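You operate a simulated robot arm through the tools that you are given. There is no shell and no other tool.

Carry out the task below with a simulated two-armed robot. There is one attempt and no reset: what you move stays moved.

JOB
Fetch the small sponge and set it in the grey bucket. Put the sponge on the top of chest two away on the top of the grey plank table. Open the table drawer, take the box marked "napkins" from the inside of the table drawer and put it on the road side counter, then shut the drawer. Put the orange sauce pot from the top of the grey table on the front of the packing table and the blue sauce pot on the top of the long grey table. Fetch the large round basket and set it on the top of the road side table. Fetch the pack from the top shelf of the steel stand and set it on the top of the short grey table. Put the brown bowl from the flap top of the green table on the bay three and the green bowl on the bay two. Any order will do. Set down upright: box.

The check looks at the end state, three seconds after you hand in, the way a careful person would. Anything else that was tipped, shoved, dropped, spilled or broken makes it a failure. Flat cloth is picked up by pressing the open fingertips on it (5 to 10 N) and closing them slowly along it; thin cloth reads only 2 to 8 mm in the jaws.

ROBOT AND FRAMES
Two 7-joint arms with three-finger grippers on one trunk, on a base that drives. Base frame: it is fixed to the floor where the robot stands at the start and does not move with it; the origin is under the middle of the robot, x ahead of it, y to its left, z up; the surface under the hand at the start is at about z = 483. Readings come in mm, degrees, newtons and seconds.
The left shoulder is at the start at [70, 165, 955], the right one opposite. With the tool pointing down near the work surface each hand reaches from about 260 to 860 mm from the robot's upright axis, wherever it stands, measured 20 degrees to its own side. Places, roughly: bay three (21x27 cm) [3820, 6140, 920]; bay two (21x27 cm) [3580, 6140, 920]; bowl [500, 6000, 750]; box [3750, 2750, 750]; front of the packing table (87x19 cm) [5300, 6100, 760]; grey bucket (24x24x19 cm) [600, -300, 600]; large round basket (29x29x10 cm) [2000, 4600, 300]; pack [1500, 6500, 1250]; road side counter (47x16 cm) [4820, 1680, 820]; sauce pot [4000, 4500, 750]; small sponge (4x6x3 cm) [700, 100, 500]; sponge (8x5x4 cm) [700, -100, 500]; table drawer [3900, 2700, 700]; top of the grey plank table [-1500, -400, 700]; top of the long grey table [5200, 6300, 800]; top of the road side table [4700, 2800, 800]; top of the short grey table [2300, 6400, 800]. Payload 3.91 kg a hand.
Tool frame (each hand has its own): the origin (TCP) lies between the finger pads and is the grasp point; the fingertips stand 30 mm ahead of it; z points along the fingers, y is the line along which they close. Largest opening 116 mm; the body of the gripper starts 73 mm behind the TCP.
Orientation is that of the tool frame in the base frame, as [roll, pitch, yaw] about the fixed x, y, z axes, in that order (R = Rz(yaw) Ry(pitch) Rx(roll)). With the fingers straight down and closing along the base's y, the tool's x points along the base's -x, its y along +y and its z along -z.

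CONTROLS
- The arms move only by the tool step_arm. It takes "left_plan", "right_plan" or both (then of equal length, played together; a hand with none holds still); each is a list of rows, each a list of 7 numbers: the shift along the base's x, y, z in mm, then the turn, a rotation vector about the base's x, y, z in degrees, then the opening in per cent of the stroke, from 0 (shut) to 100 (fully open). In form: [[x, y, z, ax, ay, az, hand], ...]. A call has 1 to 20 rows; each row is the pose to reach, as a shift and turn from the pose commanded when the call began. A row lasts 0.2 s, in which the tool goes at most 50 mm and 8.6 degrees; a call with a longer step from one row to the next is refused whole, and so is a gripper value outside its range. Where a pose cannot be reached the arm comes as near as it can. A force on the tool above 40 N (or 10 N above the force at the start of the call, whichever is more), or a blocked arm, ends the call early, and 0.2 s more pass. Each finger travels about 153 mm/s and halts on what it meets, pressing with about 31 N; the grip force reading is that of the motor and also rises with nothing between the fingers. The clock runs only during rows and for 0.2 s after the last one: add rows that repeat a pose to give the fingers time. It gives the time, the measured TCP pose, the force on the tool (base axes), the opening and the grip force at its end, in the units of the frame above (readings bear some noise), with the torque about the TCP (base axes, N m) and any sound that the robot's microphone picked up.
- Cameras (640 x 400 px; columns grow to the right, rows downward): "scene" is now at [105.7, -19.7, 1259.3]; the picture's right is [-0.28, -0.96, 0.00], its down [-0.71, 0.21, -0.67] and it looks along [0.65, -0.19, -0.74] (base axes); focal length 259 px, centre (320, 200). "left" rides on the left gripper at [75, 17, -88] in its tool frame; the picture's right is [-0.22, 0.97, 0.00], its down [-0.70, -0.16, -0.70] and it looks along [-0.68, -0.16, 0.71] (tool axes); focal length 247 px, centre (320, 200). "right" rides on the right gripper at [52, 56, -88] in its tool frame; the picture's right is [-0.73, 0.68, 0.00], its down [-0.49, -0.52, -0.70] and it looks along [-0.48, -0.51, 0.71] (tool axes); focal length 247 px, centre (320, 200). There is no depth. A picture from a camera that has moved, and an enlarged one, comes with that camera's place and axes in the base frame and with its lens. The place of the scene camera against the robot may be out by one fixed shift of up to 25 mm in any direction.
- capture(camera): a new picture of that camera. No time passes.
- slide_trunk(by): slides the trunk up (or, below 0, down) by that many mm; the arms and the scene camera ride with it, the base frame stays. It gives what a move gives, with no picture.
- steer(legs): drives the robot by 1 to 6 legs, each [ahead, left, turn to the left] in mm, mm and degrees, along the robot's own axes; the way and the turn of a leg run together, so that a leg with both is an arc; at most 1500 mm and 180 degrees a leg. The arms and the cameras ride along, it lands a little off, and it stops where it bumps. It gives what a move gives.
- head_to(pan, tilt): turns the head with the scene camera to pan (to the left, within 86 degrees either way) and tilt (down, from -29 to 69), counted from straight ahead of the robot. It gives what a move gives.
- enlarge(camera, box): a new picture of the part [left, top, right, bottom] of that camera's present view, enlarged. No time passes.
- hand_in(): hands the job in; it is judged then, once.

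Places have to be worked out from the pictures, the camera data and where the tool is seen. Open the grippers and draw the arms clear of the work before you hand the job in, unless the task says otherwise.

The tools are called after "Emit:" by a JSON object that holds its "name" and its "arguments". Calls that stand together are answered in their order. step_arm: Moves the arms, as the interface text tells. Its arguments: {"type":"object","properties":{"left_plan":{"type":"array"},"right_plan":{"type":"array"}},"required":[]} The other tools are called the same way: slide_trunk (by) slides the trunk up or down; steer (legs) drives the base; head_to (pan, tilt) turns the head that bears the scene camera; capture (camera) takes a picture; enlarge (camera, box) takes an enlarged picture of a part of a camera's view; hand_in () hands the job in.

At the start:

```text
time: 0.0
left_ee_pos: [696.2, 140.4, 831.3]
left_ee_rot: [-179.9, 0.0, 180.0]
left_wrist_force: [-0.2, -0.8, 0.7]
left_wrist_torque: [0.01, 0.0, -0.01]
left_opening: 116.0
left_gripper_force: 0.2
right_ee_pos: [447.4, -247.6, 819.5]
right_ee_rot: [-180.0, 0.0, -180.0]
right_wrist_force: [-0.1, 0.0, 0.1]
right_wrist_torque: [-0.02, -0.01, 0.03]
right_opening: 116.0
right_gripper_force: 0.0
trunk travel left (down, up): [-493.0, 347.0]
robot x, y, heading: [3.0, 1.2, -0.1]
head pan, tilt: [-16.3, 47.7]
```

scene: 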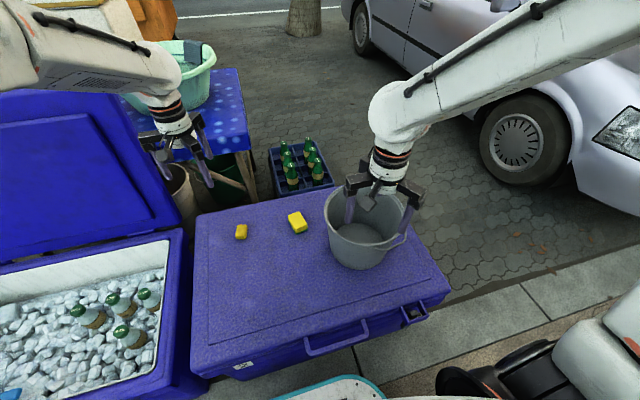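
right: 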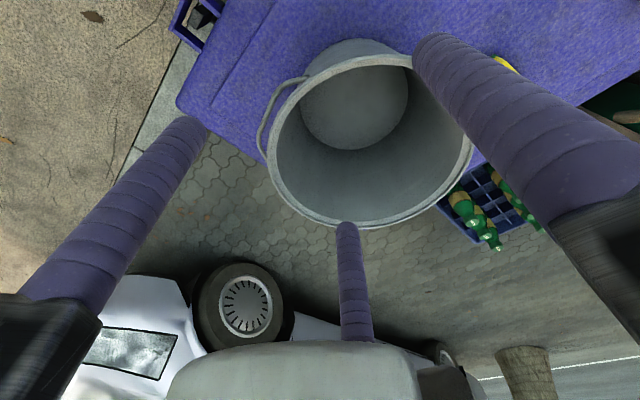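
left: 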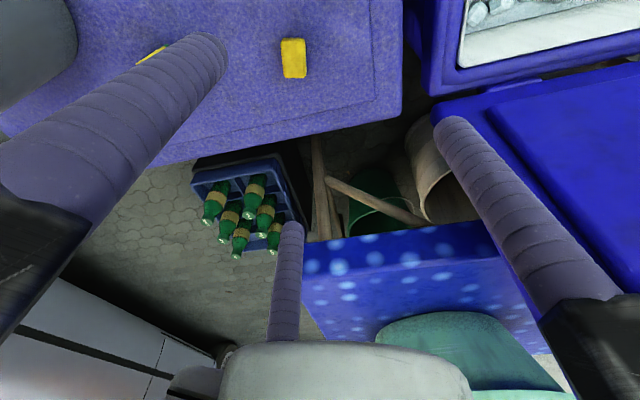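

I start by looking closely at the sponges and bucket. From the scene picture the small sponge is near [705, 99] and the sponge near [688, -106]. The left hand camera puts the small one near [717, 91].

Emit:
{"name": "enlarge", "arguments": {"camera": "scene", "box": [190, 170, 450, 332]}}

Emit:
{"name": "enlarge", "arguments": {"camera": "left", "box": [100, 0, 420, 200]}}

```text
2.46 times, centred on (320, 251) of scene
camera zoom: at [105.7, -19.7, 1259.3], right [-0.28, -0.96, 0.0], down [-0.71, 0.21, -0.67], along [0.65, -0.19, -0.74], focal length 638 px, centre (320, 74)
```

zoom: 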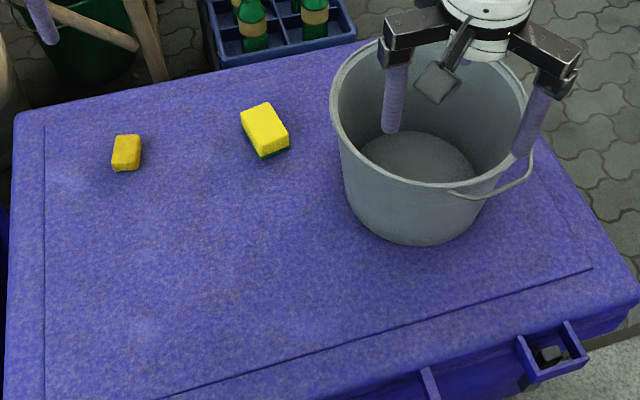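

```text
2.00 times, centred on (260, 100) of left
camera zoom: at [621.4, 157.1, 920.4], right [0.22, 0.97, 0.0], down [0.7, -0.16, 0.7], along [0.68, -0.16, -0.71], focal length 494 px, centre (440, 400)
```

zoom: 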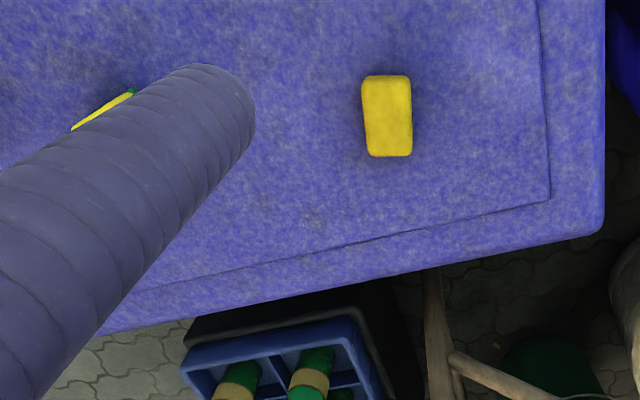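

The small sponge's outline in the left zoom puts its middle near [716, 94], with its long side about 13° clockwise from x. I move the left hand over it, turn -13° and stop at z≈600 to check again.

Emit:
{"name": "step_arm", "arguments": {"left_plan": [[5, -12, -40, 0, 0, -6, 100], [10, -24, -80, 0, 0, -13, 100], [15, -36, -120, 0, 0, -13, 100], [20, -46, -160, 0, 0, -13, 100], [20, -46, -200, 0, 0, -13, 100], [20, -46, -230, 0, 0, -13, 100], [20, -46, -230, 0, 0, -13, 100]]}}

Emit:
{"name": "capture", "arguments": {"camera": "left"}}

Emit:
{"name": "capture", "arguments": {"camera": "scene"}}

```text
time: 1.6
left_ee_pos: [716.5, 93.4, 601.7]
left_ee_rot: [-179.9, 0.0, 167.0]
left_wrist_force: [-0.5, -0.1, -0.7]
left_wrist_torque: [-0.03, 0.0, 0.02]
left_opening: 115.9
left_gripper_force: 0.1
right_ee_pos: [447.3, -249.2, 820.2]
right_ee_rot: [180.0, 0.1, -179.9]
right_wrist_force: [0.3, 0.5, 0.8]
right_wrist_torque: [-0.02, -0.04, -0.02]
right_opening: 116.3
right_gripper_force: 0.1
trunk travel left (down, up): [-493.0, 347.0]
robot x, y, heading: [0.0, -3.0, 0.1]
head pan, tilt: [-16.3, 47.7]
```

```text
taken
camera left: at [647.3, 126.7, 691.2], right [0.44, 0.9, 0.0], down [0.64, -0.31, 0.7], along [0.63, -0.31, -0.71], focal length 247 px, centre (320, 200)
```

left: 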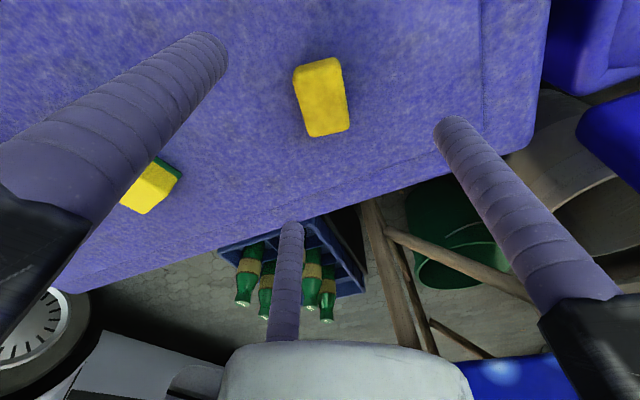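

```text
taken
camera scene: at [105.3, -19.6, 1259.3], right [-0.28, -0.96, 0.0], down [-0.71, 0.21, -0.67], along [0.65, -0.19, -0.74], focal length 259 px, centre (320, 200)
```

scene: 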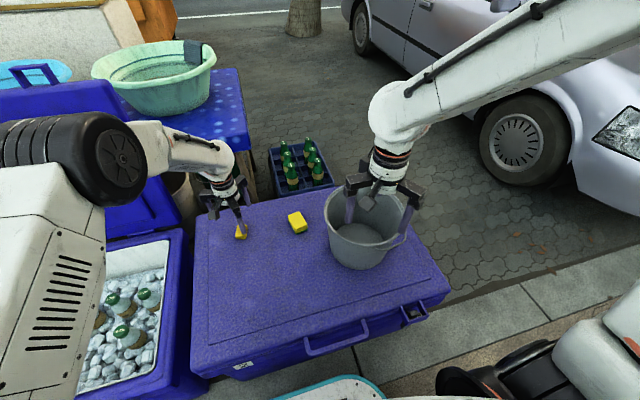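

The sponge sits about under the tool, near [713, 95]. The hand picture shows three finger-like shapes, so I look closer at the gripper itself before going down.

Emit:
{"name": "enlarge", "arguments": {"camera": "scene", "box": [340, 120, 440, 220]}}

Emit:
{"name": "enlarge", "arguments": {"camera": "scene", "box": [180, 150, 300, 250]}}

```text
4.00 times, centred on (390, 170) of scene
camera zoom: at [105.3, -19.6, 1259.3], right [-0.28, -0.96, 0.0], down [-0.71, 0.21, -0.67], along [0.65, -0.19, -0.74], focal length 1037 px, centre (40, 320)
```

zoom: 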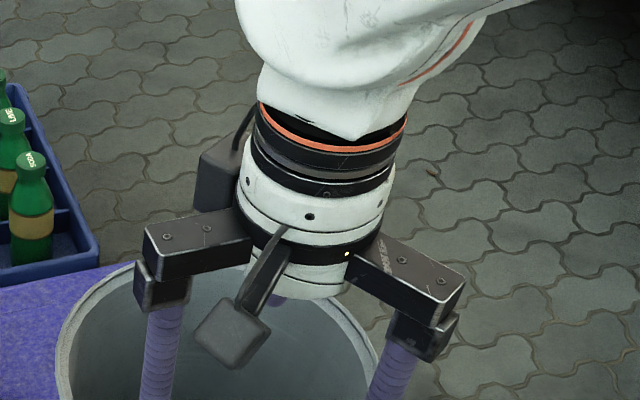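

```text
4.00 times, centred on (240, 200) of scene
camera zoom: at [105.3, -19.6, 1259.3], right [-0.28, -0.96, 0.0], down [-0.71, 0.21, -0.67], along [0.65, -0.19, -0.74], focal length 1037 px, centre (640, 200)
```

zoom: 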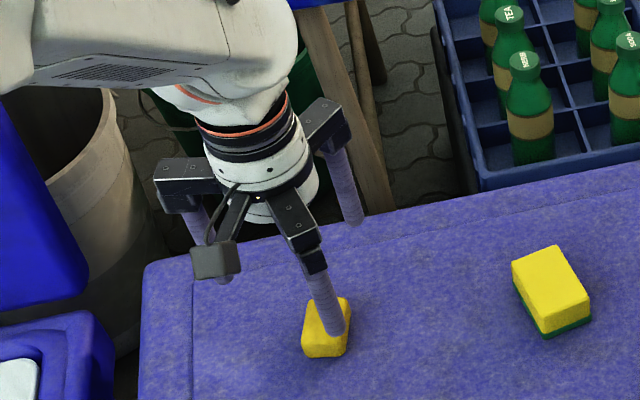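

The gripper has three jaws at 120°, one at tool +y and two on the -y side, so it will centre on the sponge. I go down to TCP z≈520, close slowly and lift.

Emit:
{"name": "step_arm", "arguments": {"left_plan": [[-2, 1, -40, 0, 0, 0, 100], [-2, 1, -70, 0, 0, 0, 100], [-2, 1, -82, 0, 0, 0, 100], [-2, 1, -82, 0, 0, 0, 70], [-2, 1, -82, 0, 0, 0, 45], [-2, 1, -82, 0, 0, 0, 30], [-2, 1, -82, 0, 0, 0, 15], [-2, 1, -82, 0, 0, 0, 10], [-2, 1, -82, 0, 0, 0, 10]]}}

Emit:
{"name": "capture", "arguments": {"camera": "left"}}

```text
time: 3.6
left_ee_pos: [715.8, 95.0, 520.1]
left_ee_rot: [-180.0, 0.0, 167.0]
left_wrist_force: [0.5, 0.2, 0.2]
left_wrist_torque: [-0.02, 0.03, -0.02]
left_opening: 41.7
left_gripper_force: 31.0
right_ee_pos: [449.8, -249.1, 819.1]
right_ee_rot: [180.0, 0.1, -179.8]
right_wrist_force: [0.1, 0.6, -0.3]
right_wrist_torque: [0.01, -0.01, 0.02]
right_opening: 116.1
right_gripper_force: 0.1
trunk travel left (down, up): [-493.0, 347.0]
robot x, y, heading: [1.5, -1.6, -0.0]
head pan, tilt: [-16.3, 47.7]
```

```text
taken
camera left: at [646.4, 127.9, 608.6], right [0.44, 0.9, 0.0], down [0.64, -0.31, 0.7], along [0.63, -0.31, -0.71], focal length 247 px, centre (320, 200)
```

left: 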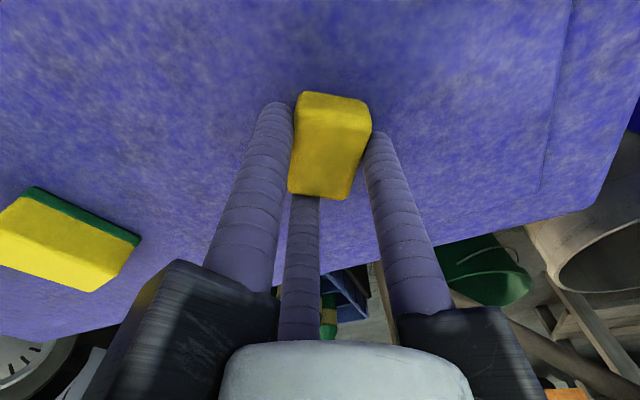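

The grip reads 41.7 mm, so the small sponge is held. I lift it with the left hand and draw the right arm out to the right, away from above the bucket.

Emit:
{"name": "step_arm", "arguments": {"left_plan": [[0, 0, 40, 0, 0, 0, 10], [0, 0, 85, 0, 0, 0, 10], [0, 0, 130, 0, 0, 0, 10], [0, 0, 175, 0, 0, 0, 10], [0, 0, 220, 0, 0, 0, 10], [0, 0, 260, 0, 0, 0, 10], [0, 0, 260, 0, 0, 0, 10]], "right_plan": [[-10, -38, 15, 0, 0, 0, 100], [-20, -76, 30, 0, 0, 0, 100], [-30, -114, 45, 0, 0, 0, 100], [-40, -152, 60, 0, 0, 0, 100], [-50, -190, 70, 0, 0, 0, 100], [-60, -230, 80, 0, 0, 0, 100], [-60, -230, 80, 0, 0, 0, 100]]}}

Emit:
{"name": "capture", "arguments": {"camera": "left"}}

Emit:
{"name": "capture", "arguments": {"camera": "scene"}}

Emit:
{"name": "capture", "arguments": {"camera": "right"}}

```text
time: 5.2
left_ee_pos: [714.7, 93.4, 778.6]
left_ee_rot: [180.0, 0.0, 166.9]
left_wrist_force: [0.3, 0.0, -0.3]
left_wrist_torque: [0.03, 0.02, 0.02]
left_opening: 41.9
left_gripper_force: 30.4
right_ee_pos: [389.6, -479.9, 898.4]
right_ee_rot: [179.8, 0.0, -179.9]
right_wrist_force: [0.5, -0.3, -0.7]
right_wrist_torque: [0.07, -0.01, -0.04]
right_opening: 116.0
right_gripper_force: 0.0
trunk travel left (down, up): [-493.0, 347.0]
robot x, y, heading: [-1.1, -3.0, 0.3]
head pan, tilt: [-16.3, 47.7]
```

```text
taken
camera left: at [646.2, 126.0, 867.9], right [0.44, 0.9, 0.0], down [0.64, -0.31, 0.7], along [0.63, -0.3, -0.72], focal length 247 px, centre (320, 200)
```

left: 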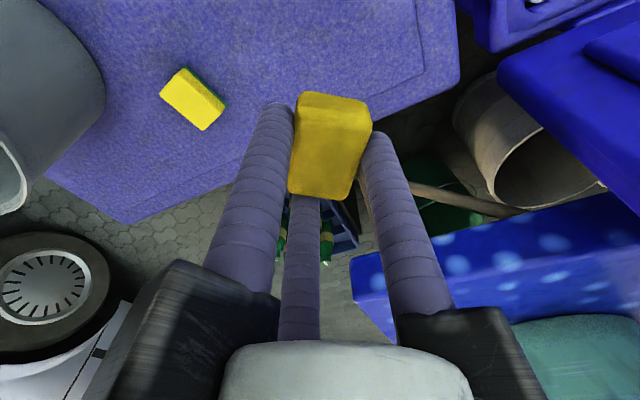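

```text
taken
camera scene: at [106.1, -22.5, 1259.2], right [-0.28, -0.96, 0.0], down [-0.71, 0.21, -0.67], along [0.65, -0.19, -0.74], focal length 259 px, centre (320, 200)
```

scene: 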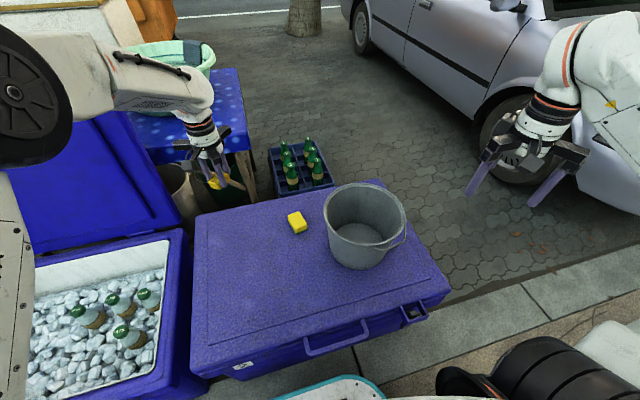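

```text
taken
camera right: at [336.9, -423.7, 988.5], right [0.73, 0.68, 0.0], down [0.49, -0.53, 0.7], along [0.48, -0.51, -0.72], focal length 247 px, centre (320, 200)
```

right: 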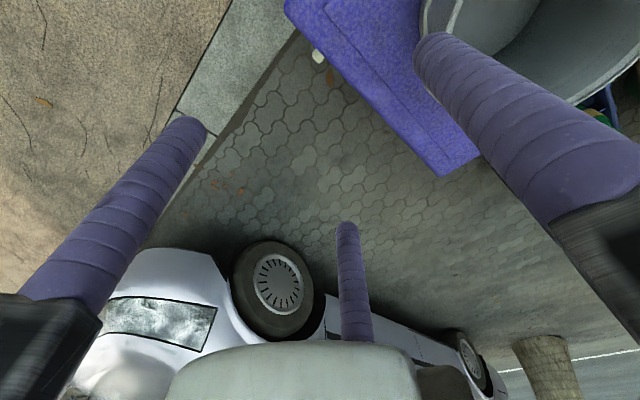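

The bucket's rim centre works out at about [547, -292] with the rim at z≈673. I carry the small sponge over it at z≈778 and look down again.

Emit:
{"name": "step_arm", "arguments": {"left_plan": [[-17, -39, 0, 0, 0, 0, 10], [-34, -78, 0, 0, 0, 0, 10], [-51, -117, 0, 0, 0, 0, 10], [-68, -156, 0, 0, 0, 0, 10], [-85, -195, 0, 0, 0, 0, 10], [-102, -234, 0, 0, 0, 0, 10], [-119, -273, 0, 0, 0, 0, 10], [-136, -312, 0, 0, 0, 0, 10], [-153, -351, 0, 0, 0, 0, 10], [-165, -384, 0, 0, 0, 0, 10], [-165, -384, 0, 0, 0, 0, 10]]}}

Emit:
{"name": "capture", "arguments": {"camera": "left"}}

Emit:
{"name": "capture", "arguments": {"camera": "scene"}}

```text
time: 7.6
left_ee_pos: [546.7, -288.1, 778.9]
left_ee_rot: [179.9, 0.2, 167.0]
left_wrist_force: [-0.6, 0.1, -1.2]
left_wrist_torque: [0.03, -0.04, -0.04]
left_opening: 41.5
left_gripper_force: 30.9
right_ee_pos: [389.9, -475.0, 901.0]
right_ee_rot: [180.0, 0.0, -179.9]
right_wrist_force: [-0.1, 0.8, -1.0]
right_wrist_torque: [-0.04, -0.01, 0.01]
right_opening: 115.9
right_gripper_force: 0.0
trunk travel left (down, up): [-493.0, 347.0]
robot x, y, heading: [-0.1, -0.5, 0.1]
head pan, tilt: [-16.3, 47.7]
```

```text
taken
camera left: at [478.7, -255.7, 868.3], right [0.44, 0.9, 0.0], down [0.64, -0.31, 0.7], along [0.63, -0.31, -0.71], focal length 247 px, centre (320, 200)
```

left: 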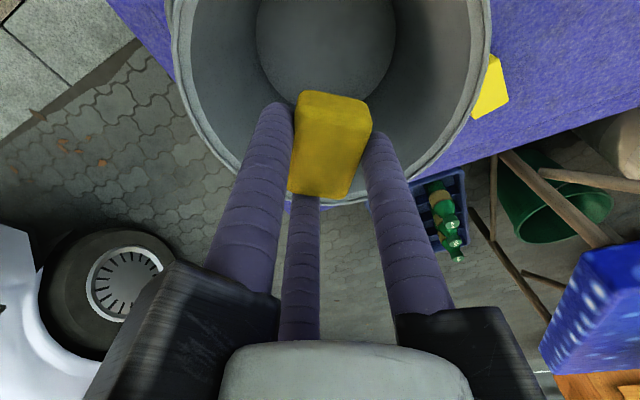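

```text
taken
camera scene: at [105.2, -19.4, 1259.4], right [-0.28, -0.96, 0.0], down [-0.71, 0.21, -0.67], along [0.65, -0.19, -0.74], focal length 259 px, centre (320, 200)
```

scene: 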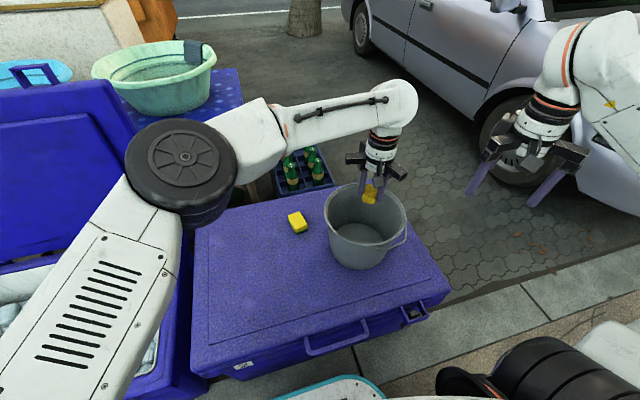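

The far rim edge puts the bucket centre near [550, -286], right under the hand. I lower the sponge into the bucket to z≈572, open partly, and rise again.

Emit:
{"name": "step_arm", "arguments": {"left_plan": [[3, 2, -45, 0, 0, 0, 10], [3, 2, -90, 0, 0, 0, 10], [3, 2, -135, 0, 0, 0, 10], [3, 2, -175, 0, 0, 0, 10], [3, 2, -207, 0, 0, 0, 10], [3, 2, -207, 0, 0, 0, 10], [3, 2, -207, 0, 0, 0, 40], [3, 2, -207, 0, 0, 0, 60], [3, 2, -207, 0, 0, 0, 65], [3, 2, -207, 0, 0, 0, 65]]}}

Emit:
{"name": "capture", "arguments": {"camera": "left"}}

Emit:
{"name": "capture", "arguments": {"camera": "scene"}}

```text
time: 9.8
left_ee_pos: [553.0, -283.2, 572.4]
left_ee_rot: [-180.0, 0.0, 166.9]
left_wrist_force: [1.2, -0.3, 1.1]
left_wrist_torque: [0.17, 0.2, -0.01]
left_opening: 75.5
left_gripper_force: 0.0
left hand out of reach, approached as far as the arm can: row 5
right_ee_pos: [389.6, -476.7, 901.3]
right_ee_rot: [179.9, 0.0, -179.8]
right_wrist_force: [0.3, 0.6, 0.2]
right_wrist_torque: [0.0, 0.01, 0.0]
right_opening: 116.0
right_gripper_force: 0.0
trunk travel left (down, up): [-493.0, 347.0]
robot x, y, heading: [1.9, -1.3, -0.3]
head pan, tilt: [-16.3, 47.7]
```

```text
taken
camera left: at [484.1, -251.0, 662.0], right [0.44, 0.9, 0.0], down [0.64, -0.31, 0.7], along [0.63, -0.31, -0.71], focal length 247 px, centre (320, 200)
```

left: 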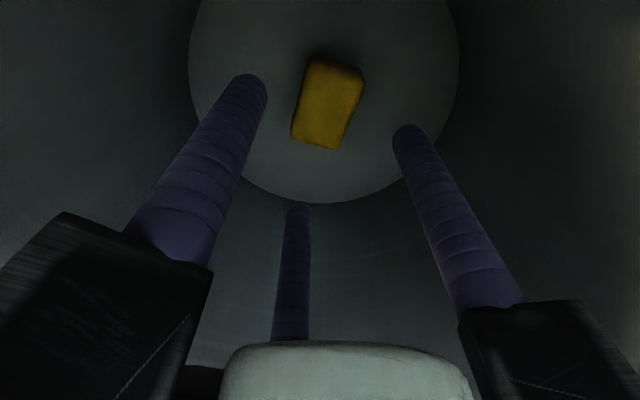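

```text
taken
camera scene: at [105.7, -19.9, 1259.2], right [-0.28, -0.96, 0.0], down [-0.71, 0.21, -0.67], along [0.65, -0.19, -0.74], focal length 259 px, centre (320, 200)
```

scene: 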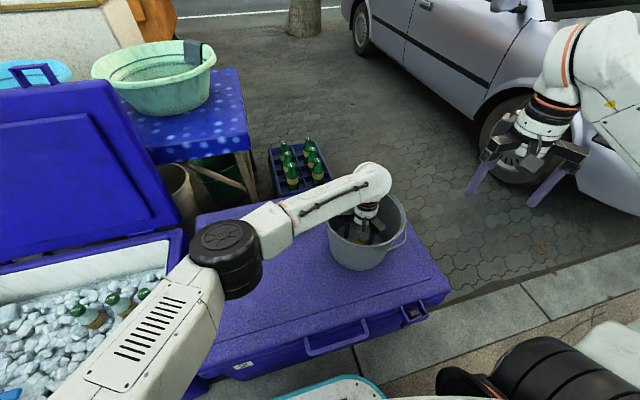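

The small sponge lies on the bucket floor. I lift the left hand straight up out of the bucket.

Emit:
{"name": "step_arm", "arguments": {"left_plan": [[-1, -1, 30, 0, 0, 0, 65], [-1, -1, 70, 0, 0, 0, 65], [-1, -1, 110, 0, 0, 0, 65], [-1, -1, 150, 0, 0, 0, 65], [-1, -1, 190, 0, 0, 0, 65], [-1, -1, 230, 0, 0, 0, 65], [5, 45, 240, 0, 0, 0, 65], [15, 90, 240, 0, 0, 0, 65], [25, 135, 240, 0, 0, 0, 65], [35, 180, 240, 0, 0, 0, 65], [45, 225, 240, 0, 0, 0, 65], [55, 270, 240, 0, 0, 0, 65], [65, 315, 240, 0, 0, 0, 65], [75, 360, 240, 0, 0, 0, 65], [75, 400, 240, 0, 0, 0, 65]]}}

Emit:
{"name": "capture", "arguments": {"camera": "scene"}}

```text
time: 13.0
left_ee_pos: [626.3, 115.8, 812.5]
left_ee_rot: [-180.0, 0.1, 167.0]
left_wrist_force: [-0.7, 0.3, -0.8]
left_wrist_torque: [-0.04, -0.01, 0.04]
left_opening: 75.3
left_gripper_force: 0.1
right_ee_pos: [389.2, -476.2, 902.1]
right_ee_rot: [-179.9, 0.1, -179.9]
right_wrist_force: [0.7, -0.2, 0.6]
right_wrist_torque: [0.0, -0.01, -0.01]
right_opening: 116.1
right_gripper_force: 0.0
trunk travel left (down, up): [-493.0, 347.0]
robot x, y, heading: [0.1, 1.1, 0.0]
head pan, tilt: [-16.3, 47.7]
```

```text
taken
camera scene: at [105.0, -18.9, 1259.4], right [-0.28, -0.96, 0.0], down [-0.71, 0.21, -0.67], along [0.65, -0.19, -0.74], focal length 259 px, centre (320, 200)
```

scene: 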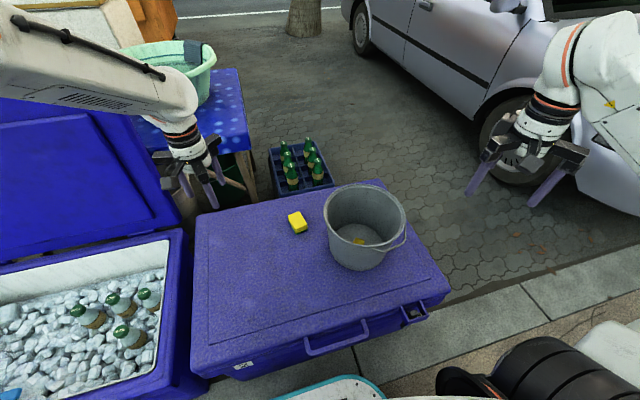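

The bucket stands unmoved with the small sponge in it. Now I look at the other sponge with the left hand camera to get its place and turn.

Emit:
{"name": "capture", "arguments": {"camera": "left"}}

Emit:
{"name": "enlarge", "arguments": {"camera": "scene", "box": [260, 190, 340, 250]}}

```text
taken
camera left: at [557.5, 147.9, 901.4], right [0.44, 0.9, 0.0], down [0.64, -0.31, 0.7], along [0.63, -0.31, -0.71], focal length 247 px, centre (320, 200)
```

left: 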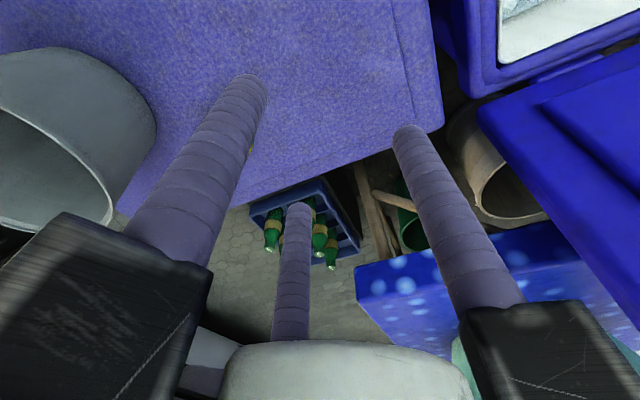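

```text
6.67 times, centred on (300, 220) of scene
camera zoom: at [105.0, -18.9, 1259.4], right [-0.28, -0.96, 0.0], down [-0.71, 0.21, -0.67], along [0.65, -0.19, -0.74], focal length 1728 px, centre (453, 67)
```

zoom: 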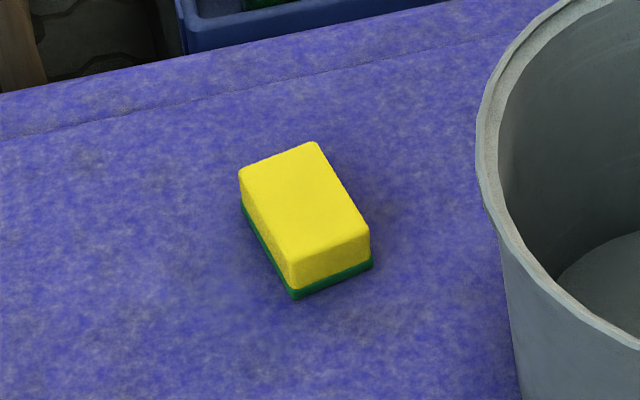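

The sponge's top centre comes out near [691, -106], with its long side about +10° from x. The left arm stays clear of the bucket, so I use that hand: turn it +23°, open, and hover at z≈700 to check.

Emit:
{"name": "step_arm", "arguments": {"left_plan": [[10, -40, -10, 0, 0, 7, 80], [20, -80, -25, 0, 0, 14, 100], [30, -120, -45, 0, 0, 21, 100], [40, -160, -65, 0, 0, 23, 100], [52, -195, -90, 0, 0, 23, 100], [65, -222, -112, 0, 0, 23, 100], [65, -222, -112, 0, 0, 23, 100]]}}

Emit:
{"name": "capture", "arguments": {"camera": "left"}}

Emit:
{"name": "capture", "arguments": {"camera": "scene"}}

```text
time: 14.6
left_ee_pos: [690.7, -104.1, 697.6]
left_ee_rot: [179.8, 0.0, -170.0]
left_wrist_force: [0.3, 1.0, -1.4]
left_wrist_torque: [-0.01, -0.02, -0.01]
left_opening: 116.0
left_gripper_force: 0.1
right_ee_pos: [389.5, -476.7, 901.3]
right_ee_rot: [-179.9, 0.1, -179.9]
right_wrist_force: [-0.2, 0.6, -0.8]
right_wrist_torque: [-0.01, 0.01, 0.0]
right_opening: 115.7
right_gripper_force: 0.1
trunk travel left (down, up): [-493.0, 347.0]
robot x, y, heading: [3.0, -2.5, 0.0]
head pan, tilt: [-16.3, 47.7]
```

```text
taken
camera left: at [614.6, -102.6, 787.2], right [0.05, 1.0, 0.0], down [0.71, -0.04, 0.7], along [0.7, -0.03, -0.71], focal length 247 px, centre (320, 200)
```

left: 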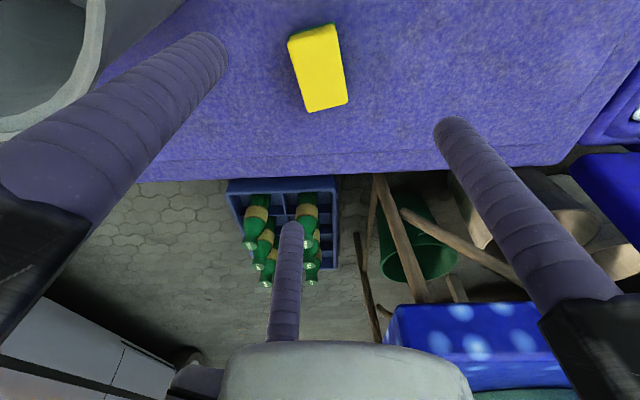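

```text
taken
camera scene: at [105.1, -19.2, 1259.4], right [-0.28, -0.96, 0.0], down [-0.71, 0.21, -0.67], along [0.65, -0.19, -0.74], focal length 259 px, centre (320, 200)
```

scene: 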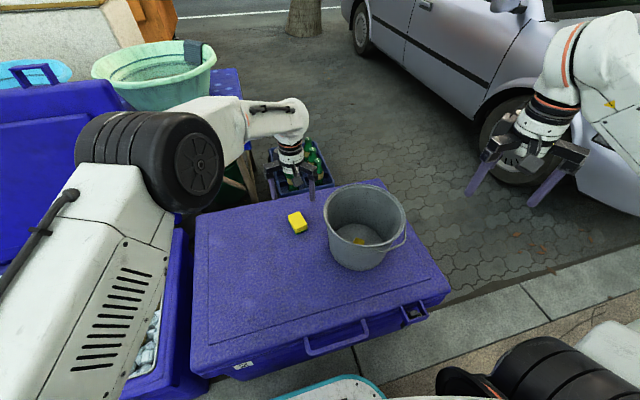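

The closer view puts the sponge at [697, -106], with the turn matching the hand. I shift 6 mm ahead, go down to z≈522 and close.

Emit:
{"name": "step_arm", "arguments": {"left_plan": [[6, -1, -45, 0, 0, 0, 100], [6, -1, -90, 0, 0, 0, 100], [6, -1, -135, 0, 0, 0, 100], [6, -1, -165, 0, 0, 0, 100], [6, -1, -177, 0, 0, 0, 100], [6, -1, -177, 0, 0, 0, 75], [6, -1, -177, 0, 0, 0, 50], [6, -1, -177, 0, 0, 0, 30], [6, -1, -177, 0, 0, 0, 20], [6, -1, -177, 0, 0, 0, 20]]}}

Emit:
{"name": "capture", "arguments": {"camera": "left"}}

```text
time: 16.8
left_ee_pos: [698.1, -107.2, 521.9]
left_ee_rot: [179.9, -0.1, -170.0]
left_wrist_force: [0.6, 0.8, 0.0]
left_wrist_torque: [-0.01, -0.01, -0.02]
left_opening: 81.4
left_gripper_force: 31.1
right_ee_pos: [389.2, -478.4, 900.7]
right_ee_rot: [179.9, 0.0, -179.9]
right_wrist_force: [1.0, 0.2, 0.6]
right_wrist_torque: [-0.05, 0.0, 0.03]
right_opening: 116.1
right_gripper_force: 0.0
trunk travel left (down, up): [-493.0, 347.0]
robot x, y, heading: [3.3, 1.3, -0.0]
head pan, tilt: [-16.3, 47.7]
```

```text
taken
camera left: at [622.0, -104.0, 611.7], right [0.05, 1.0, 0.0], down [0.71, -0.04, 0.7], along [0.7, -0.04, -0.71], focal length 247 px, centre (320, 200)
```

left: 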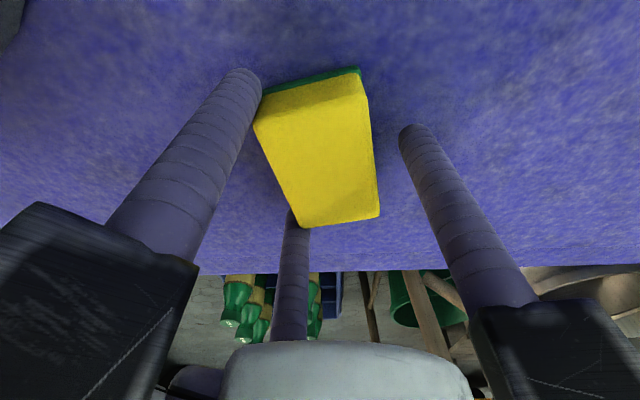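

The two corner fingers met the sponge first at 81 mm and the third finger isn't touching. I reopen, shift the hand 12 mm toward -y and close again so all three touch.

Emit:
{"name": "step_arm", "arguments": {"left_plan": [[0, 0, 0, 0, 0, 0, 85], [0, 0, 0, 0, 0, 0, 100], [1, -6, 0, 0, 0, 0, 100], [2, -12, 0, 0, 0, 0, 100], [2, -12, 0, 0, 0, 0, 100], [2, -12, 0, 0, 0, 0, 80], [2, -12, 0, 0, 0, 0, 60], [2, -12, 0, 0, 0, 0, 40], [2, -12, 0, 0, 0, 0, 20], [2, -12, 0, 0, 0, 0, 20], [2, -12, 0, 0, 0, 0, 20]]}}

Emit:
{"name": "capture", "arguments": {"camera": "left"}}

```text
time: 19.2
left_ee_pos: [700.3, -119.6, 522.0]
left_ee_rot: [180.0, 0.0, -170.0]
left_wrist_force: [-0.5, -0.7, -0.2]
left_wrist_torque: [-0.01, 0.0, -0.03]
left_opening: 60.0
left_gripper_force: 31.2
right_ee_pos: [390.7, -476.9, 901.8]
right_ee_rot: [179.9, 0.0, -179.9]
right_wrist_force: [0.3, 0.4, -0.3]
right_wrist_torque: [0.02, 0.02, 0.02]
right_opening: 115.8
right_gripper_force: 0.0
trunk travel left (down, up): [-493.0, 347.0]
robot x, y, heading: [0.8, 4.6, -0.2]
head pan, tilt: [-16.3, 47.7]
```

```text
taken
camera left: at [623.4, -116.5, 611.8], right [0.05, 1.0, 0.0], down [0.71, -0.04, 0.7], along [0.7, -0.04, -0.71], focal length 247 px, centre (320, 200)
```

left: 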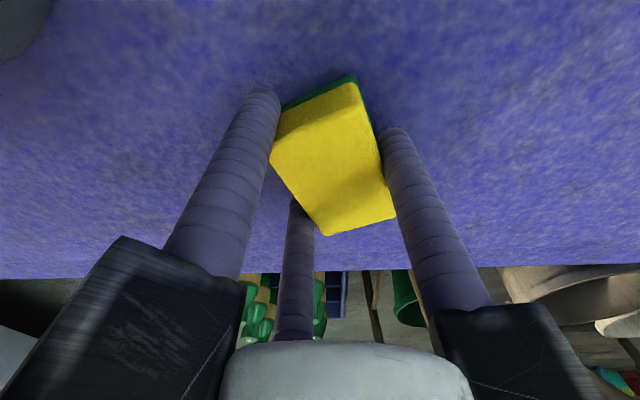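

All three fingers are on the sponge at 60 mm. I lift it clear, draw both hands in toward the robot, and then look around for the grey plank table behind.

Emit:
{"name": "step_arm", "arguments": {"left_plan": [[0, 0, 40, 0, 0, 0, 20], [0, 0, 85, 0, 0, 0, 20], [0, 0, 130, 0, 0, 0, 20], [0, 0, 175, 0, 0, 0, 20], [0, 0, 220, 0, 0, 0, 20], [0, 0, 265, 0, 0, 0, 20], [0, 0, 310, 0, 0, 0, 20], [0, 0, 350, 0, 0, 0, 20], [-35, 35, 355, 0, 0, 0, 20], [-70, 70, 360, 0, 0, 0, 20], [-105, 105, 365, 0, 0, 0, 20], [-140, 140, 370, 0, 0, 0, 20], [-175, 175, 375, 0, 0, 0, 20], [-210, 210, 380, 0, 0, 0, 20], [-245, 245, 380, 0, 0, 0, 20], [-280, 275, 380, 0, 0, 0, 20], [-310, 300, 380, 0, 0, 0, 20], [-310, 300, 380, 0, 0, 0, 20]]}}

Emit:
{"name": "capture", "arguments": {"camera": "left"}}

Emit:
{"name": "head_to", "arguments": {"pan": -80, "tilt": 25}}

Emit:
{"name": "capture", "arguments": {"camera": "scene"}}

```text
time: 23.0
left_ee_pos: [389.3, 180.3, 904.7]
left_ee_rot: [180.0, 0.0, -170.0]
left_wrist_force: [0.1, 0.1, 0.2]
left_wrist_torque: [0.0, -0.01, 0.03]
left_opening: 59.3
left_gripper_force: 30.9
right_ee_pos: [390.0, -477.0, 901.1]
right_ee_rot: [-179.9, 0.1, 180.0]
right_wrist_force: [-0.1, -0.5, -0.5]
right_wrist_torque: [0.0, 0.04, -0.01]
right_opening: 116.0
right_gripper_force: 0.0
trunk travel left (down, up): [-493.0, 347.0]
robot x, y, heading: [-2.8, -1.0, -0.1]
head pan, tilt: [-16.3, 47.7]
```

```text
taken
camera left: at [313.8, 182.7, 993.2], right [0.05, 1.0, 0.0], down [0.71, -0.04, 0.7], along [0.7, -0.04, -0.71], focal length 247 px, centre (320, 200)
```

left: 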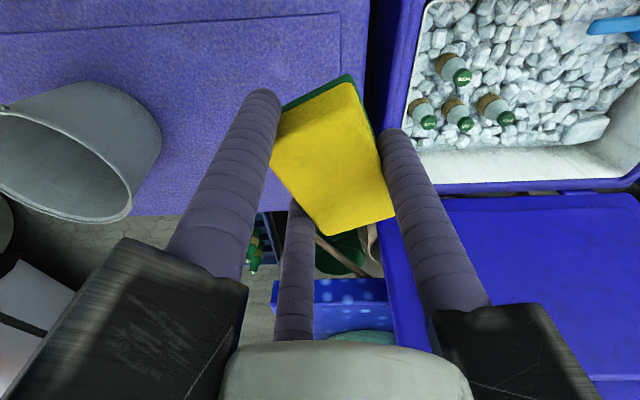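

```text
time: 24.3
left_ee_pos: [390.6, 179.3, 904.7]
left_ee_rot: [-179.9, 0.0, -169.9]
left_wrist_force: [-0.2, 1.2, -0.8]
left_wrist_torque: [-0.03, -0.03, 0.0]
left_opening: 58.8
left_gripper_force: 31.0
right_ee_pos: [389.9, -477.7, 901.3]
right_ee_rot: [-179.9, 0.0, -180.0]
right_wrist_force: [-0.2, 0.7, -0.3]
right_wrist_torque: [-0.01, 0.01, 0.0]
right_opening: 115.9
right_gripper_force: 0.1
trunk travel left (down, up): [-493.0, 347.0]
robot x, y, heading: [1.8, -0.3, -0.0]
head pan, tilt: [-80.0, 25.0]
```

```text
taken
camera scene: at [45.8, -88.3, 1293.6], right [-0.98, -0.17, 0.0], down [-0.07, 0.42, -0.91], along [0.16, -0.89, -0.42], focal length 259 px, centre (320, 200)
```

scene: 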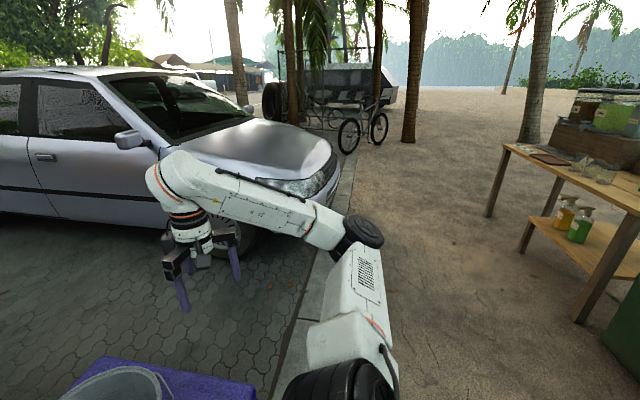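

The right side shows a wooden table, likely not the grey plank one. I look to the left too before turning around.

Emit:
{"name": "head_to", "arguments": {"pan": 80, "tilt": 25}}

Emit:
{"name": "capture", "arguments": {"camera": "scene"}}

Emit:
{"name": "head_to", "arguments": {"pan": 0, "tilt": 60}}

Emit:
{"name": "capture", "arguments": {"camera": "scene"}}

```text
time: 26.8
left_ee_pos: [389.6, 179.6, 905.4]
left_ee_rot: [-180.0, 0.1, -170.0]
left_wrist_force: [0.1, -0.2, -0.1]
left_wrist_torque: [0.0, 0.01, -0.02]
left_opening: 58.7
left_gripper_force: 31.0
right_ee_pos: [388.6, -476.0, 900.3]
right_ee_rot: [-180.0, 0.0, -179.9]
right_wrist_force: [0.2, 0.1, 0.4]
right_wrist_torque: [0.02, -0.02, -0.01]
right_opening: 116.0
right_gripper_force: 0.0
trunk travel left (down, up): [-493.0, 347.0]
robot x, y, heading: [-1.8, -1.3, 0.1]
head pan, tilt: [80.0, 25.0]
```

```text
taken
camera scene: at [45.7, 93.2, 1293.6], right [0.98, -0.17, 0.0], down [-0.07, -0.42, -0.91], along [0.16, 0.89, -0.42], focal length 259 px, centre (320, 200)
```

scene: 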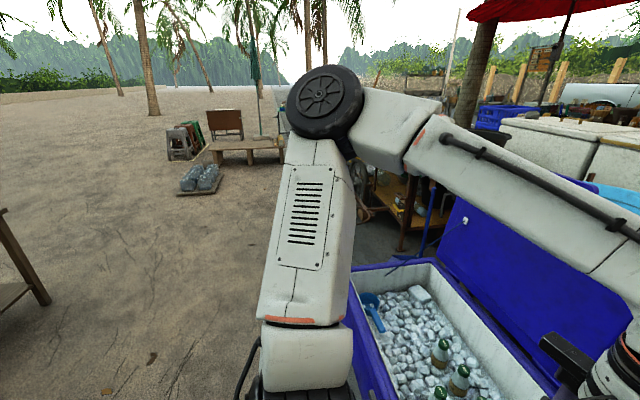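

```text
time: 28.3
left_ee_pos: [390.2, 179.1, 904.3]
left_ee_rot: [-180.0, 0.0, -169.9]
left_wrist_force: [0.1, -0.2, -0.4]
left_wrist_torque: [-0.02, 0.02, 0.01]
left_opening: 58.5
left_gripper_force: 30.9
right_ee_pos: [389.7, -477.4, 900.9]
right_ee_rot: [180.0, 0.0, -179.9]
right_wrist_force: [0.3, 0.0, -1.0]
right_wrist_torque: [-0.02, 0.0, 0.01]
right_opening: 116.0
right_gripper_force: 0.0
trunk travel left (down, up): [-493.0, 347.0]
robot x, y, heading: [0.9, 0.1, -0.0]
head pan, tilt: [0.0, 60.0]
```

```text
taken
camera scene: at [96.4, 2.5, 1243.6], right [0.0, -1.0, 0.0], down [-0.87, 0.0, -0.5], along [0.5, 0.0, -0.87], focal length 259 px, centre (320, 200)
```

scene: 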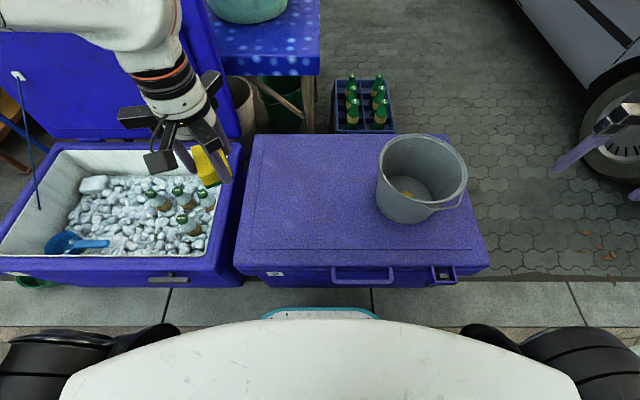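

The chest stands about 30 mm ahead of the base, so I back off 350 mm, turn right 90° and look for the grey plank table.

Emit:
{"name": "steer", "arguments": {"legs": [[-350, 0, 0], [0, 0, -90]]}}

Emit:
{"name": "head_to", "arguments": {"pan": -60, "tilt": 30}}

Emit:
{"name": "capture", "arguments": {"camera": "scene"}}

Emit:
{"name": "head_to", "arguments": {"pan": 0, "tilt": 25}}

Emit:
{"name": "capture", "arguments": {"camera": "scene"}}

```text
time: 34.4
left_ee_pos: [-161.3, -390.9, 903.5]
left_ee_rot: [180.0, 0.0, 100.3]
left_wrist_force: [-0.6, 0.1, -0.4]
left_wrist_torque: [0.01, -0.02, 0.0]
left_opening: 57.7
left_gripper_force: 30.9
right_ee_pos: [-817.4, -393.0, 901.2]
right_ee_rot: [179.9, 0.0, 90.4]
right_wrist_force: [0.8, 0.0, 0.0]
right_wrist_torque: [-0.04, 0.0, 0.03]
right_opening: 116.1
right_gripper_force: 0.0
trunk travel left (down, up): [-493.0, 347.0]
robot x, y, heading: [-343.2, -0.1, -90.0]
head pan, tilt: [0.0, 60.0]
```

```text
time: 35.7
left_ee_pos: [-162.4, -390.9, 903.8]
left_ee_rot: [179.9, 0.0, 100.2]
left_wrist_force: [0.7, -0.7, 0.3]
left_wrist_torque: [0.02, -0.03, -0.01]
left_opening: 57.4
left_gripper_force: 31.3
right_ee_pos: [-818.3, -393.5, 900.7]
right_ee_rot: [180.0, 0.0, 90.4]
right_wrist_force: [0.0, -0.4, -0.3]
right_wrist_torque: [0.0, 0.02, 0.01]
right_opening: 115.7
right_gripper_force: 0.1
trunk travel left (down, up): [-493.0, 347.0]
robot x, y, heading: [-347.4, -1.1, -89.8]
head pan, tilt: [-60.0, 30.0]
```

```text
taken
camera scene: at [-440.6, -94.3, 1285.6], right [-0.5, 0.86, 0.0], down [0.43, 0.25, -0.87], along [-0.75, -0.44, -0.5], focal length 259 px, centre (320, 200)
```

scene: 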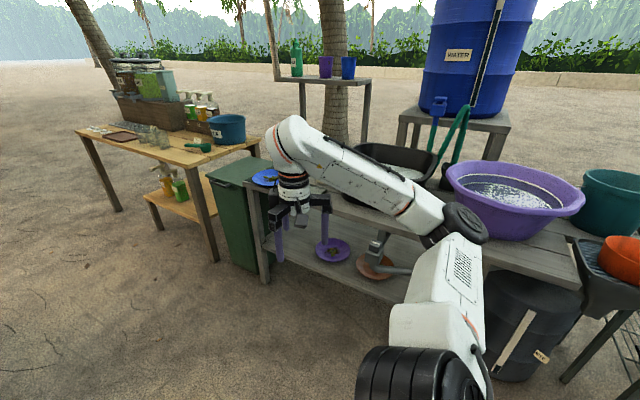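

```text
time: 37.0
left_ee_pos: [-160.3, -390.2, 905.1]
left_ee_rot: [-180.0, -0.1, 100.3]
left_wrist_force: [-0.3, 0.1, 0.0]
left_wrist_torque: [0.01, -0.02, 0.0]
left_opening: 57.3
left_gripper_force: 30.9
right_ee_pos: [-817.4, -392.4, 902.3]
right_ee_rot: [179.9, 0.1, 90.4]
right_wrist_force: [0.2, -0.2, -0.2]
right_wrist_torque: [-0.02, -0.02, 0.0]
right_opening: 115.9
right_gripper_force: 0.1
trunk travel left (down, up): [-493.0, 347.0]
robot x, y, heading: [-344.4, -3.4, -89.7]
head pan, tilt: [0.0, 25.0]
```

```text
taken
camera scene: at [-362.2, -140.8, 1293.6], right [-1.0, 0.0, 0.0], down [0.0, 0.42, -0.91], along [0.0, -0.91, -0.42], focal length 259 px, centre (320, 200)
```

scene: 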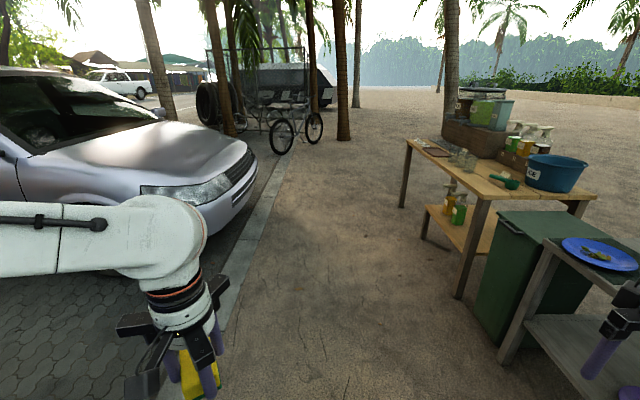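

The grey plank table stands with its near edge at x≈-1250 and spans y from about -970 to 280; it is crowded. I turn to face it; at 616 mm radius the right hand stays clear.

Emit:
{"name": "steer", "arguments": {"legs": [[0, 0, -90]]}}

Emit:
{"name": "head_to", "arguments": {"pan": 0, "tilt": 30}}

Emit:
{"name": "capture", "arguments": {"camera": "scene"}}

```text
time: 41.3
left_ee_pos: [-731.8, -181.4, 904.3]
left_ee_rot: [-180.0, 0.0, 10.2]
left_wrist_force: [-0.1, -0.9, 0.0]
left_wrist_torque: [-0.02, 0.02, -0.01]
left_opening: 57.2
left_gripper_force: 30.7
right_ee_pos: [-732.4, 475.8, 902.3]
right_ee_rot: [-180.0, 0.0, 0.3]
right_wrist_force: [-0.2, -0.8, 1.0]
right_wrist_torque: [0.02, -0.04, 0.01]
right_opening: 116.1
right_gripper_force: 0.0
trunk travel left (down, up): [-493.0, 347.0]
robot x, y, heading: [-341.3, 6.2, -180.0]
head pan, tilt: [0.0, 25.0]
```

```text
time: 42.0
left_ee_pos: [-731.8, -181.0, 904.9]
left_ee_rot: [-180.0, -0.1, 10.3]
left_wrist_force: [-0.1, 0.9, -0.5]
left_wrist_torque: [-0.04, 0.02, 0.0]
left_opening: 57.2
left_gripper_force: 30.7
right_ee_pos: [-733.8, 473.9, 900.8]
right_ee_rot: [-180.0, 0.1, 0.3]
right_wrist_force: [0.2, -0.8, 0.1]
right_wrist_torque: [-0.01, 0.02, -0.02]
right_opening: 116.1
right_gripper_force: 0.0
trunk travel left (down, up): [-493.0, 347.0]
robot x, y, heading: [-340.4, -3.3, -179.8]
head pan, tilt: [0.0, 30.0]
```

```text
taken
camera scene: at [-503.4, 1.1, 1285.7], right [0.0, 1.0, 0.0], down [0.5, 0.0, -0.87], along [-0.87, 0.0, -0.5], focal length 259 px, centre (320, 200)
```

scene: 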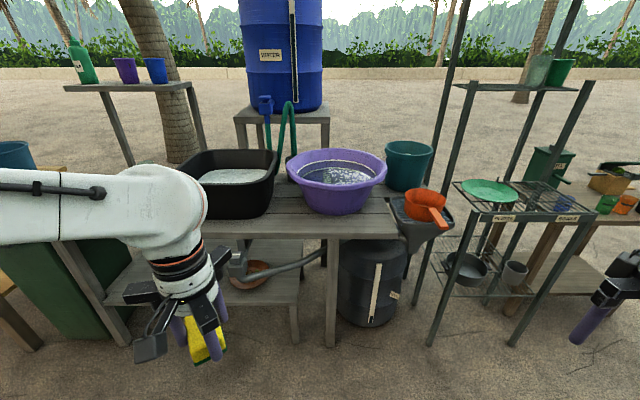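

A free spot on the plank table lies between the black and the purple basin near [-1320, -150]. I tuck the right hand in and drive ahead 330 mm for a closer look.

Emit:
{"name": "step_arm", "arguments": {"right_plan": [[15, -40, 0, 0, 0, 0, 60], [30, -80, 0, 0, 0, 0, 50], [45, -120, 0, 0, 0, 0, 50], [60, -160, 0, 0, 0, 0, 50], [80, -180, 0, 0, 0, 0, 50]]}}

Emit:
{"name": "steer", "arguments": {"legs": [[330, 0, 0]]}}

Emit:
{"name": "head_to", "arguments": {"pan": 0, "tilt": 48}}

Emit:
{"name": "capture", "arguments": {"camera": "scene"}}

Emit:
{"name": "capture", "arguments": {"camera": "left"}}

```text
time: 43.1
left_ee_pos: [-731.8, -181.1, 906.0]
left_ee_rot: [179.9, 0.1, 10.2]
left_wrist_force: [0.9, -1.1, -0.2]
left_wrist_torque: [0.02, 0.02, 0.02]
left_opening: 57.0
left_gripper_force: 30.7
right_ee_pos: [-652.4, 293.9, 900.7]
right_ee_rot: [-180.0, 0.2, 0.3]
right_wrist_force: [-0.1, -0.3, -0.4]
right_wrist_torque: [0.01, 0.0, 0.01]
right_opening: 57.9
right_gripper_force: 0.1
trunk travel left (down, up): [-493.0, 347.0]
robot x, y, heading: [-342.6, 0.1, -179.9]
head pan, tilt: [0.0, 30.0]
```

```text
time: 45.3
left_ee_pos: [-1061.0, -179.5, 903.4]
left_ee_rot: [-180.0, 0.0, 9.9]
left_wrist_force: [-0.7, 0.1, -0.5]
left_wrist_torque: [0.02, -0.05, -0.01]
left_opening: 56.9
left_gripper_force: 30.8
right_ee_pos: [-980.1, 297.9, 899.5]
right_ee_rot: [180.0, 0.0, -0.1]
right_wrist_force: [-1.0, -0.6, -0.4]
right_wrist_torque: [0.02, -0.04, 0.02]
right_opening: 58.2
right_gripper_force: 0.0
trunk travel left (down, up): [-493.0, 347.0]
robot x, y, heading: [-667.3, -5.5, 179.7]
head pan, tilt: [0.0, 30.0]
```

```text
time: 46.1
left_ee_pos: [-1060.6, -179.2, 903.8]
left_ee_rot: [-180.0, -0.1, 9.7]
left_wrist_force: [-0.6, 0.3, -0.6]
left_wrist_torque: [0.0, 0.0, -0.01]
left_opening: 56.9
left_gripper_force: 30.9
right_ee_pos: [-980.0, 299.4, 900.3]
right_ee_rot: [180.0, 0.0, -0.1]
right_wrist_force: [-0.2, -0.5, 0.5]
right_wrist_torque: [-0.02, 0.02, 0.0]
right_opening: 58.0
right_gripper_force: 0.1
trunk travel left (down, up): [-493.0, 347.0]
robot x, y, heading: [-668.3, -0.7, 180.0]
head pan, tilt: [0.0, 48.0]
```

```text
taken
camera scene: at [-818.9, 1.9, 1258.9], right [0.0, 1.0, 0.0], down [0.74, 0.0, -0.67], along [-0.67, 0.0, -0.74], focal length 259 px, centre (320, 200)
```

scene: 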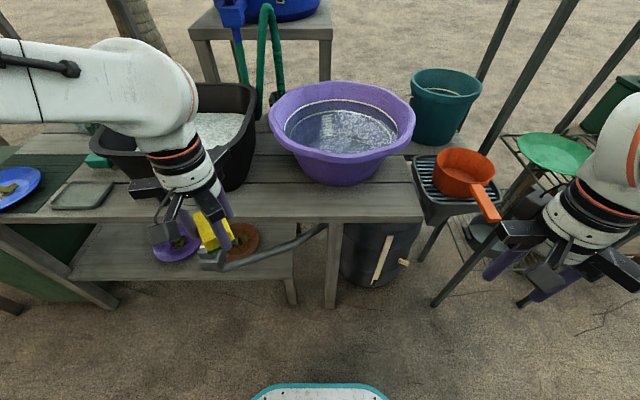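

```text
taken
camera left: at [-983.4, -184.5, 993.5], right [-0.05, -1.0, 0.0], down [-0.71, 0.04, 0.7], along [-0.7, 0.04, -0.71], focal length 247 px, centre (320, 200)
```

left: 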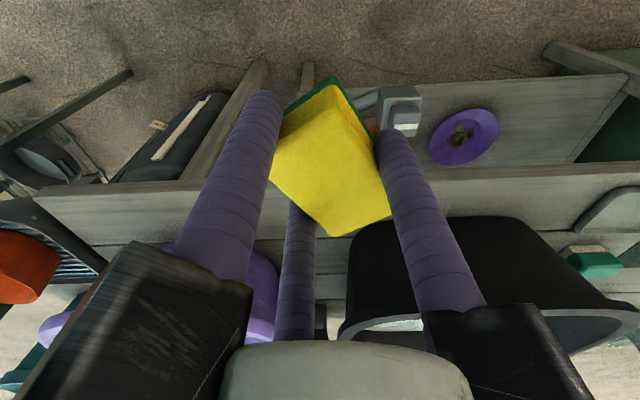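

The table top is at about z≈690, and there is a free strip at [-1320, -140] between the basins. I move the left hand over it, turn +30° to keep the jaws off the basins, and hover at z≈800.

Emit:
{"name": "step_arm", "arguments": {"left_plan": [[-40, 6, 0, 0, 0, 8, 20], [-80, 12, 0, 0, 0, 16, 20], [-120, 18, 0, 0, 0, 24, 20], [-160, 24, 0, 0, 0, 30, 20], [-200, 30, -10, 0, 0, 30, 20], [-235, 36, -30, 0, 0, 30, 20], [-259, 39, -65, 0, 0, 30, 20], [-259, 39, -104, 0, 0, 30, 20], [-259, 39, -104, 0, 0, 30, 20]]}}

Emit:
{"name": "capture", "arguments": {"camera": "scene"}}

Emit:
{"name": "capture", "arguments": {"camera": "left"}}

```text
time: 48.1
left_ee_pos: [-1320.3, -138.5, 799.6]
left_ee_rot: [-180.0, 0.1, 39.8]
left_wrist_force: [0.6, -0.2, -0.2]
left_wrist_torque: [-0.01, 0.01, -0.01]
left_opening: 56.7
left_gripper_force: 30.9
right_ee_pos: [-978.3, 297.7, 899.4]
right_ee_rot: [180.0, 0.1, -0.2]
right_wrist_force: [-0.4, 0.2, 0.0]
right_wrist_torque: [0.0, 0.0, 0.03]
right_opening: 58.0
right_gripper_force: 0.0
trunk travel left (down, up): [-493.0, 347.0]
robot x, y, heading: [-669.6, -1.3, 179.8]
head pan, tilt: [0.0, 48.0]
```

```text
taken
camera scene: at [-818.8, 2.0, 1258.9], right [0.0, 1.0, 0.0], down [0.74, 0.0, -0.67], along [-0.67, 0.0, -0.74], focal length 259 px, centre (320, 200)
```

scene: 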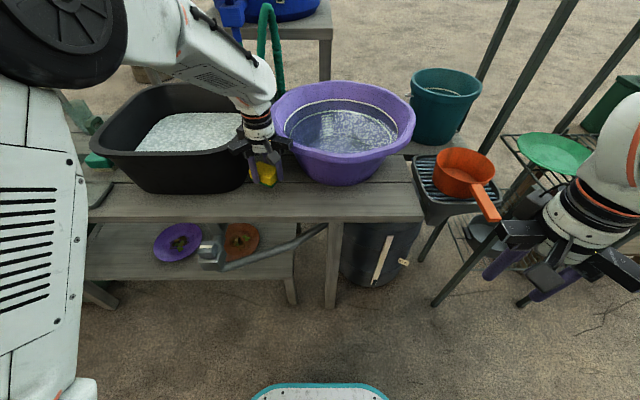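

```text
taken
camera left: at [-1250.9, -105.6, 888.9], right [0.45, -0.89, 0.0], down [-0.64, -0.32, 0.7], along [-0.62, -0.32, -0.71], focal length 247 px, centre (320, 200)
```

left: 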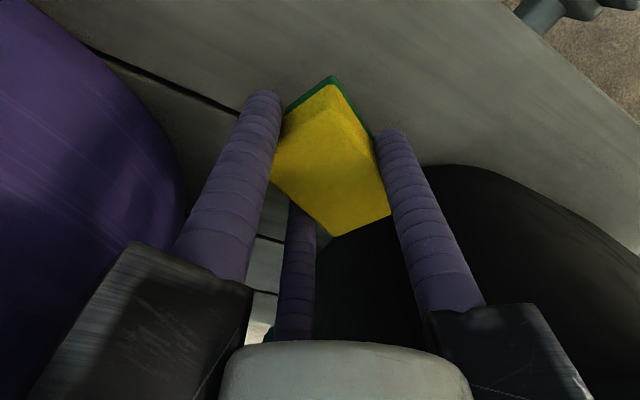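

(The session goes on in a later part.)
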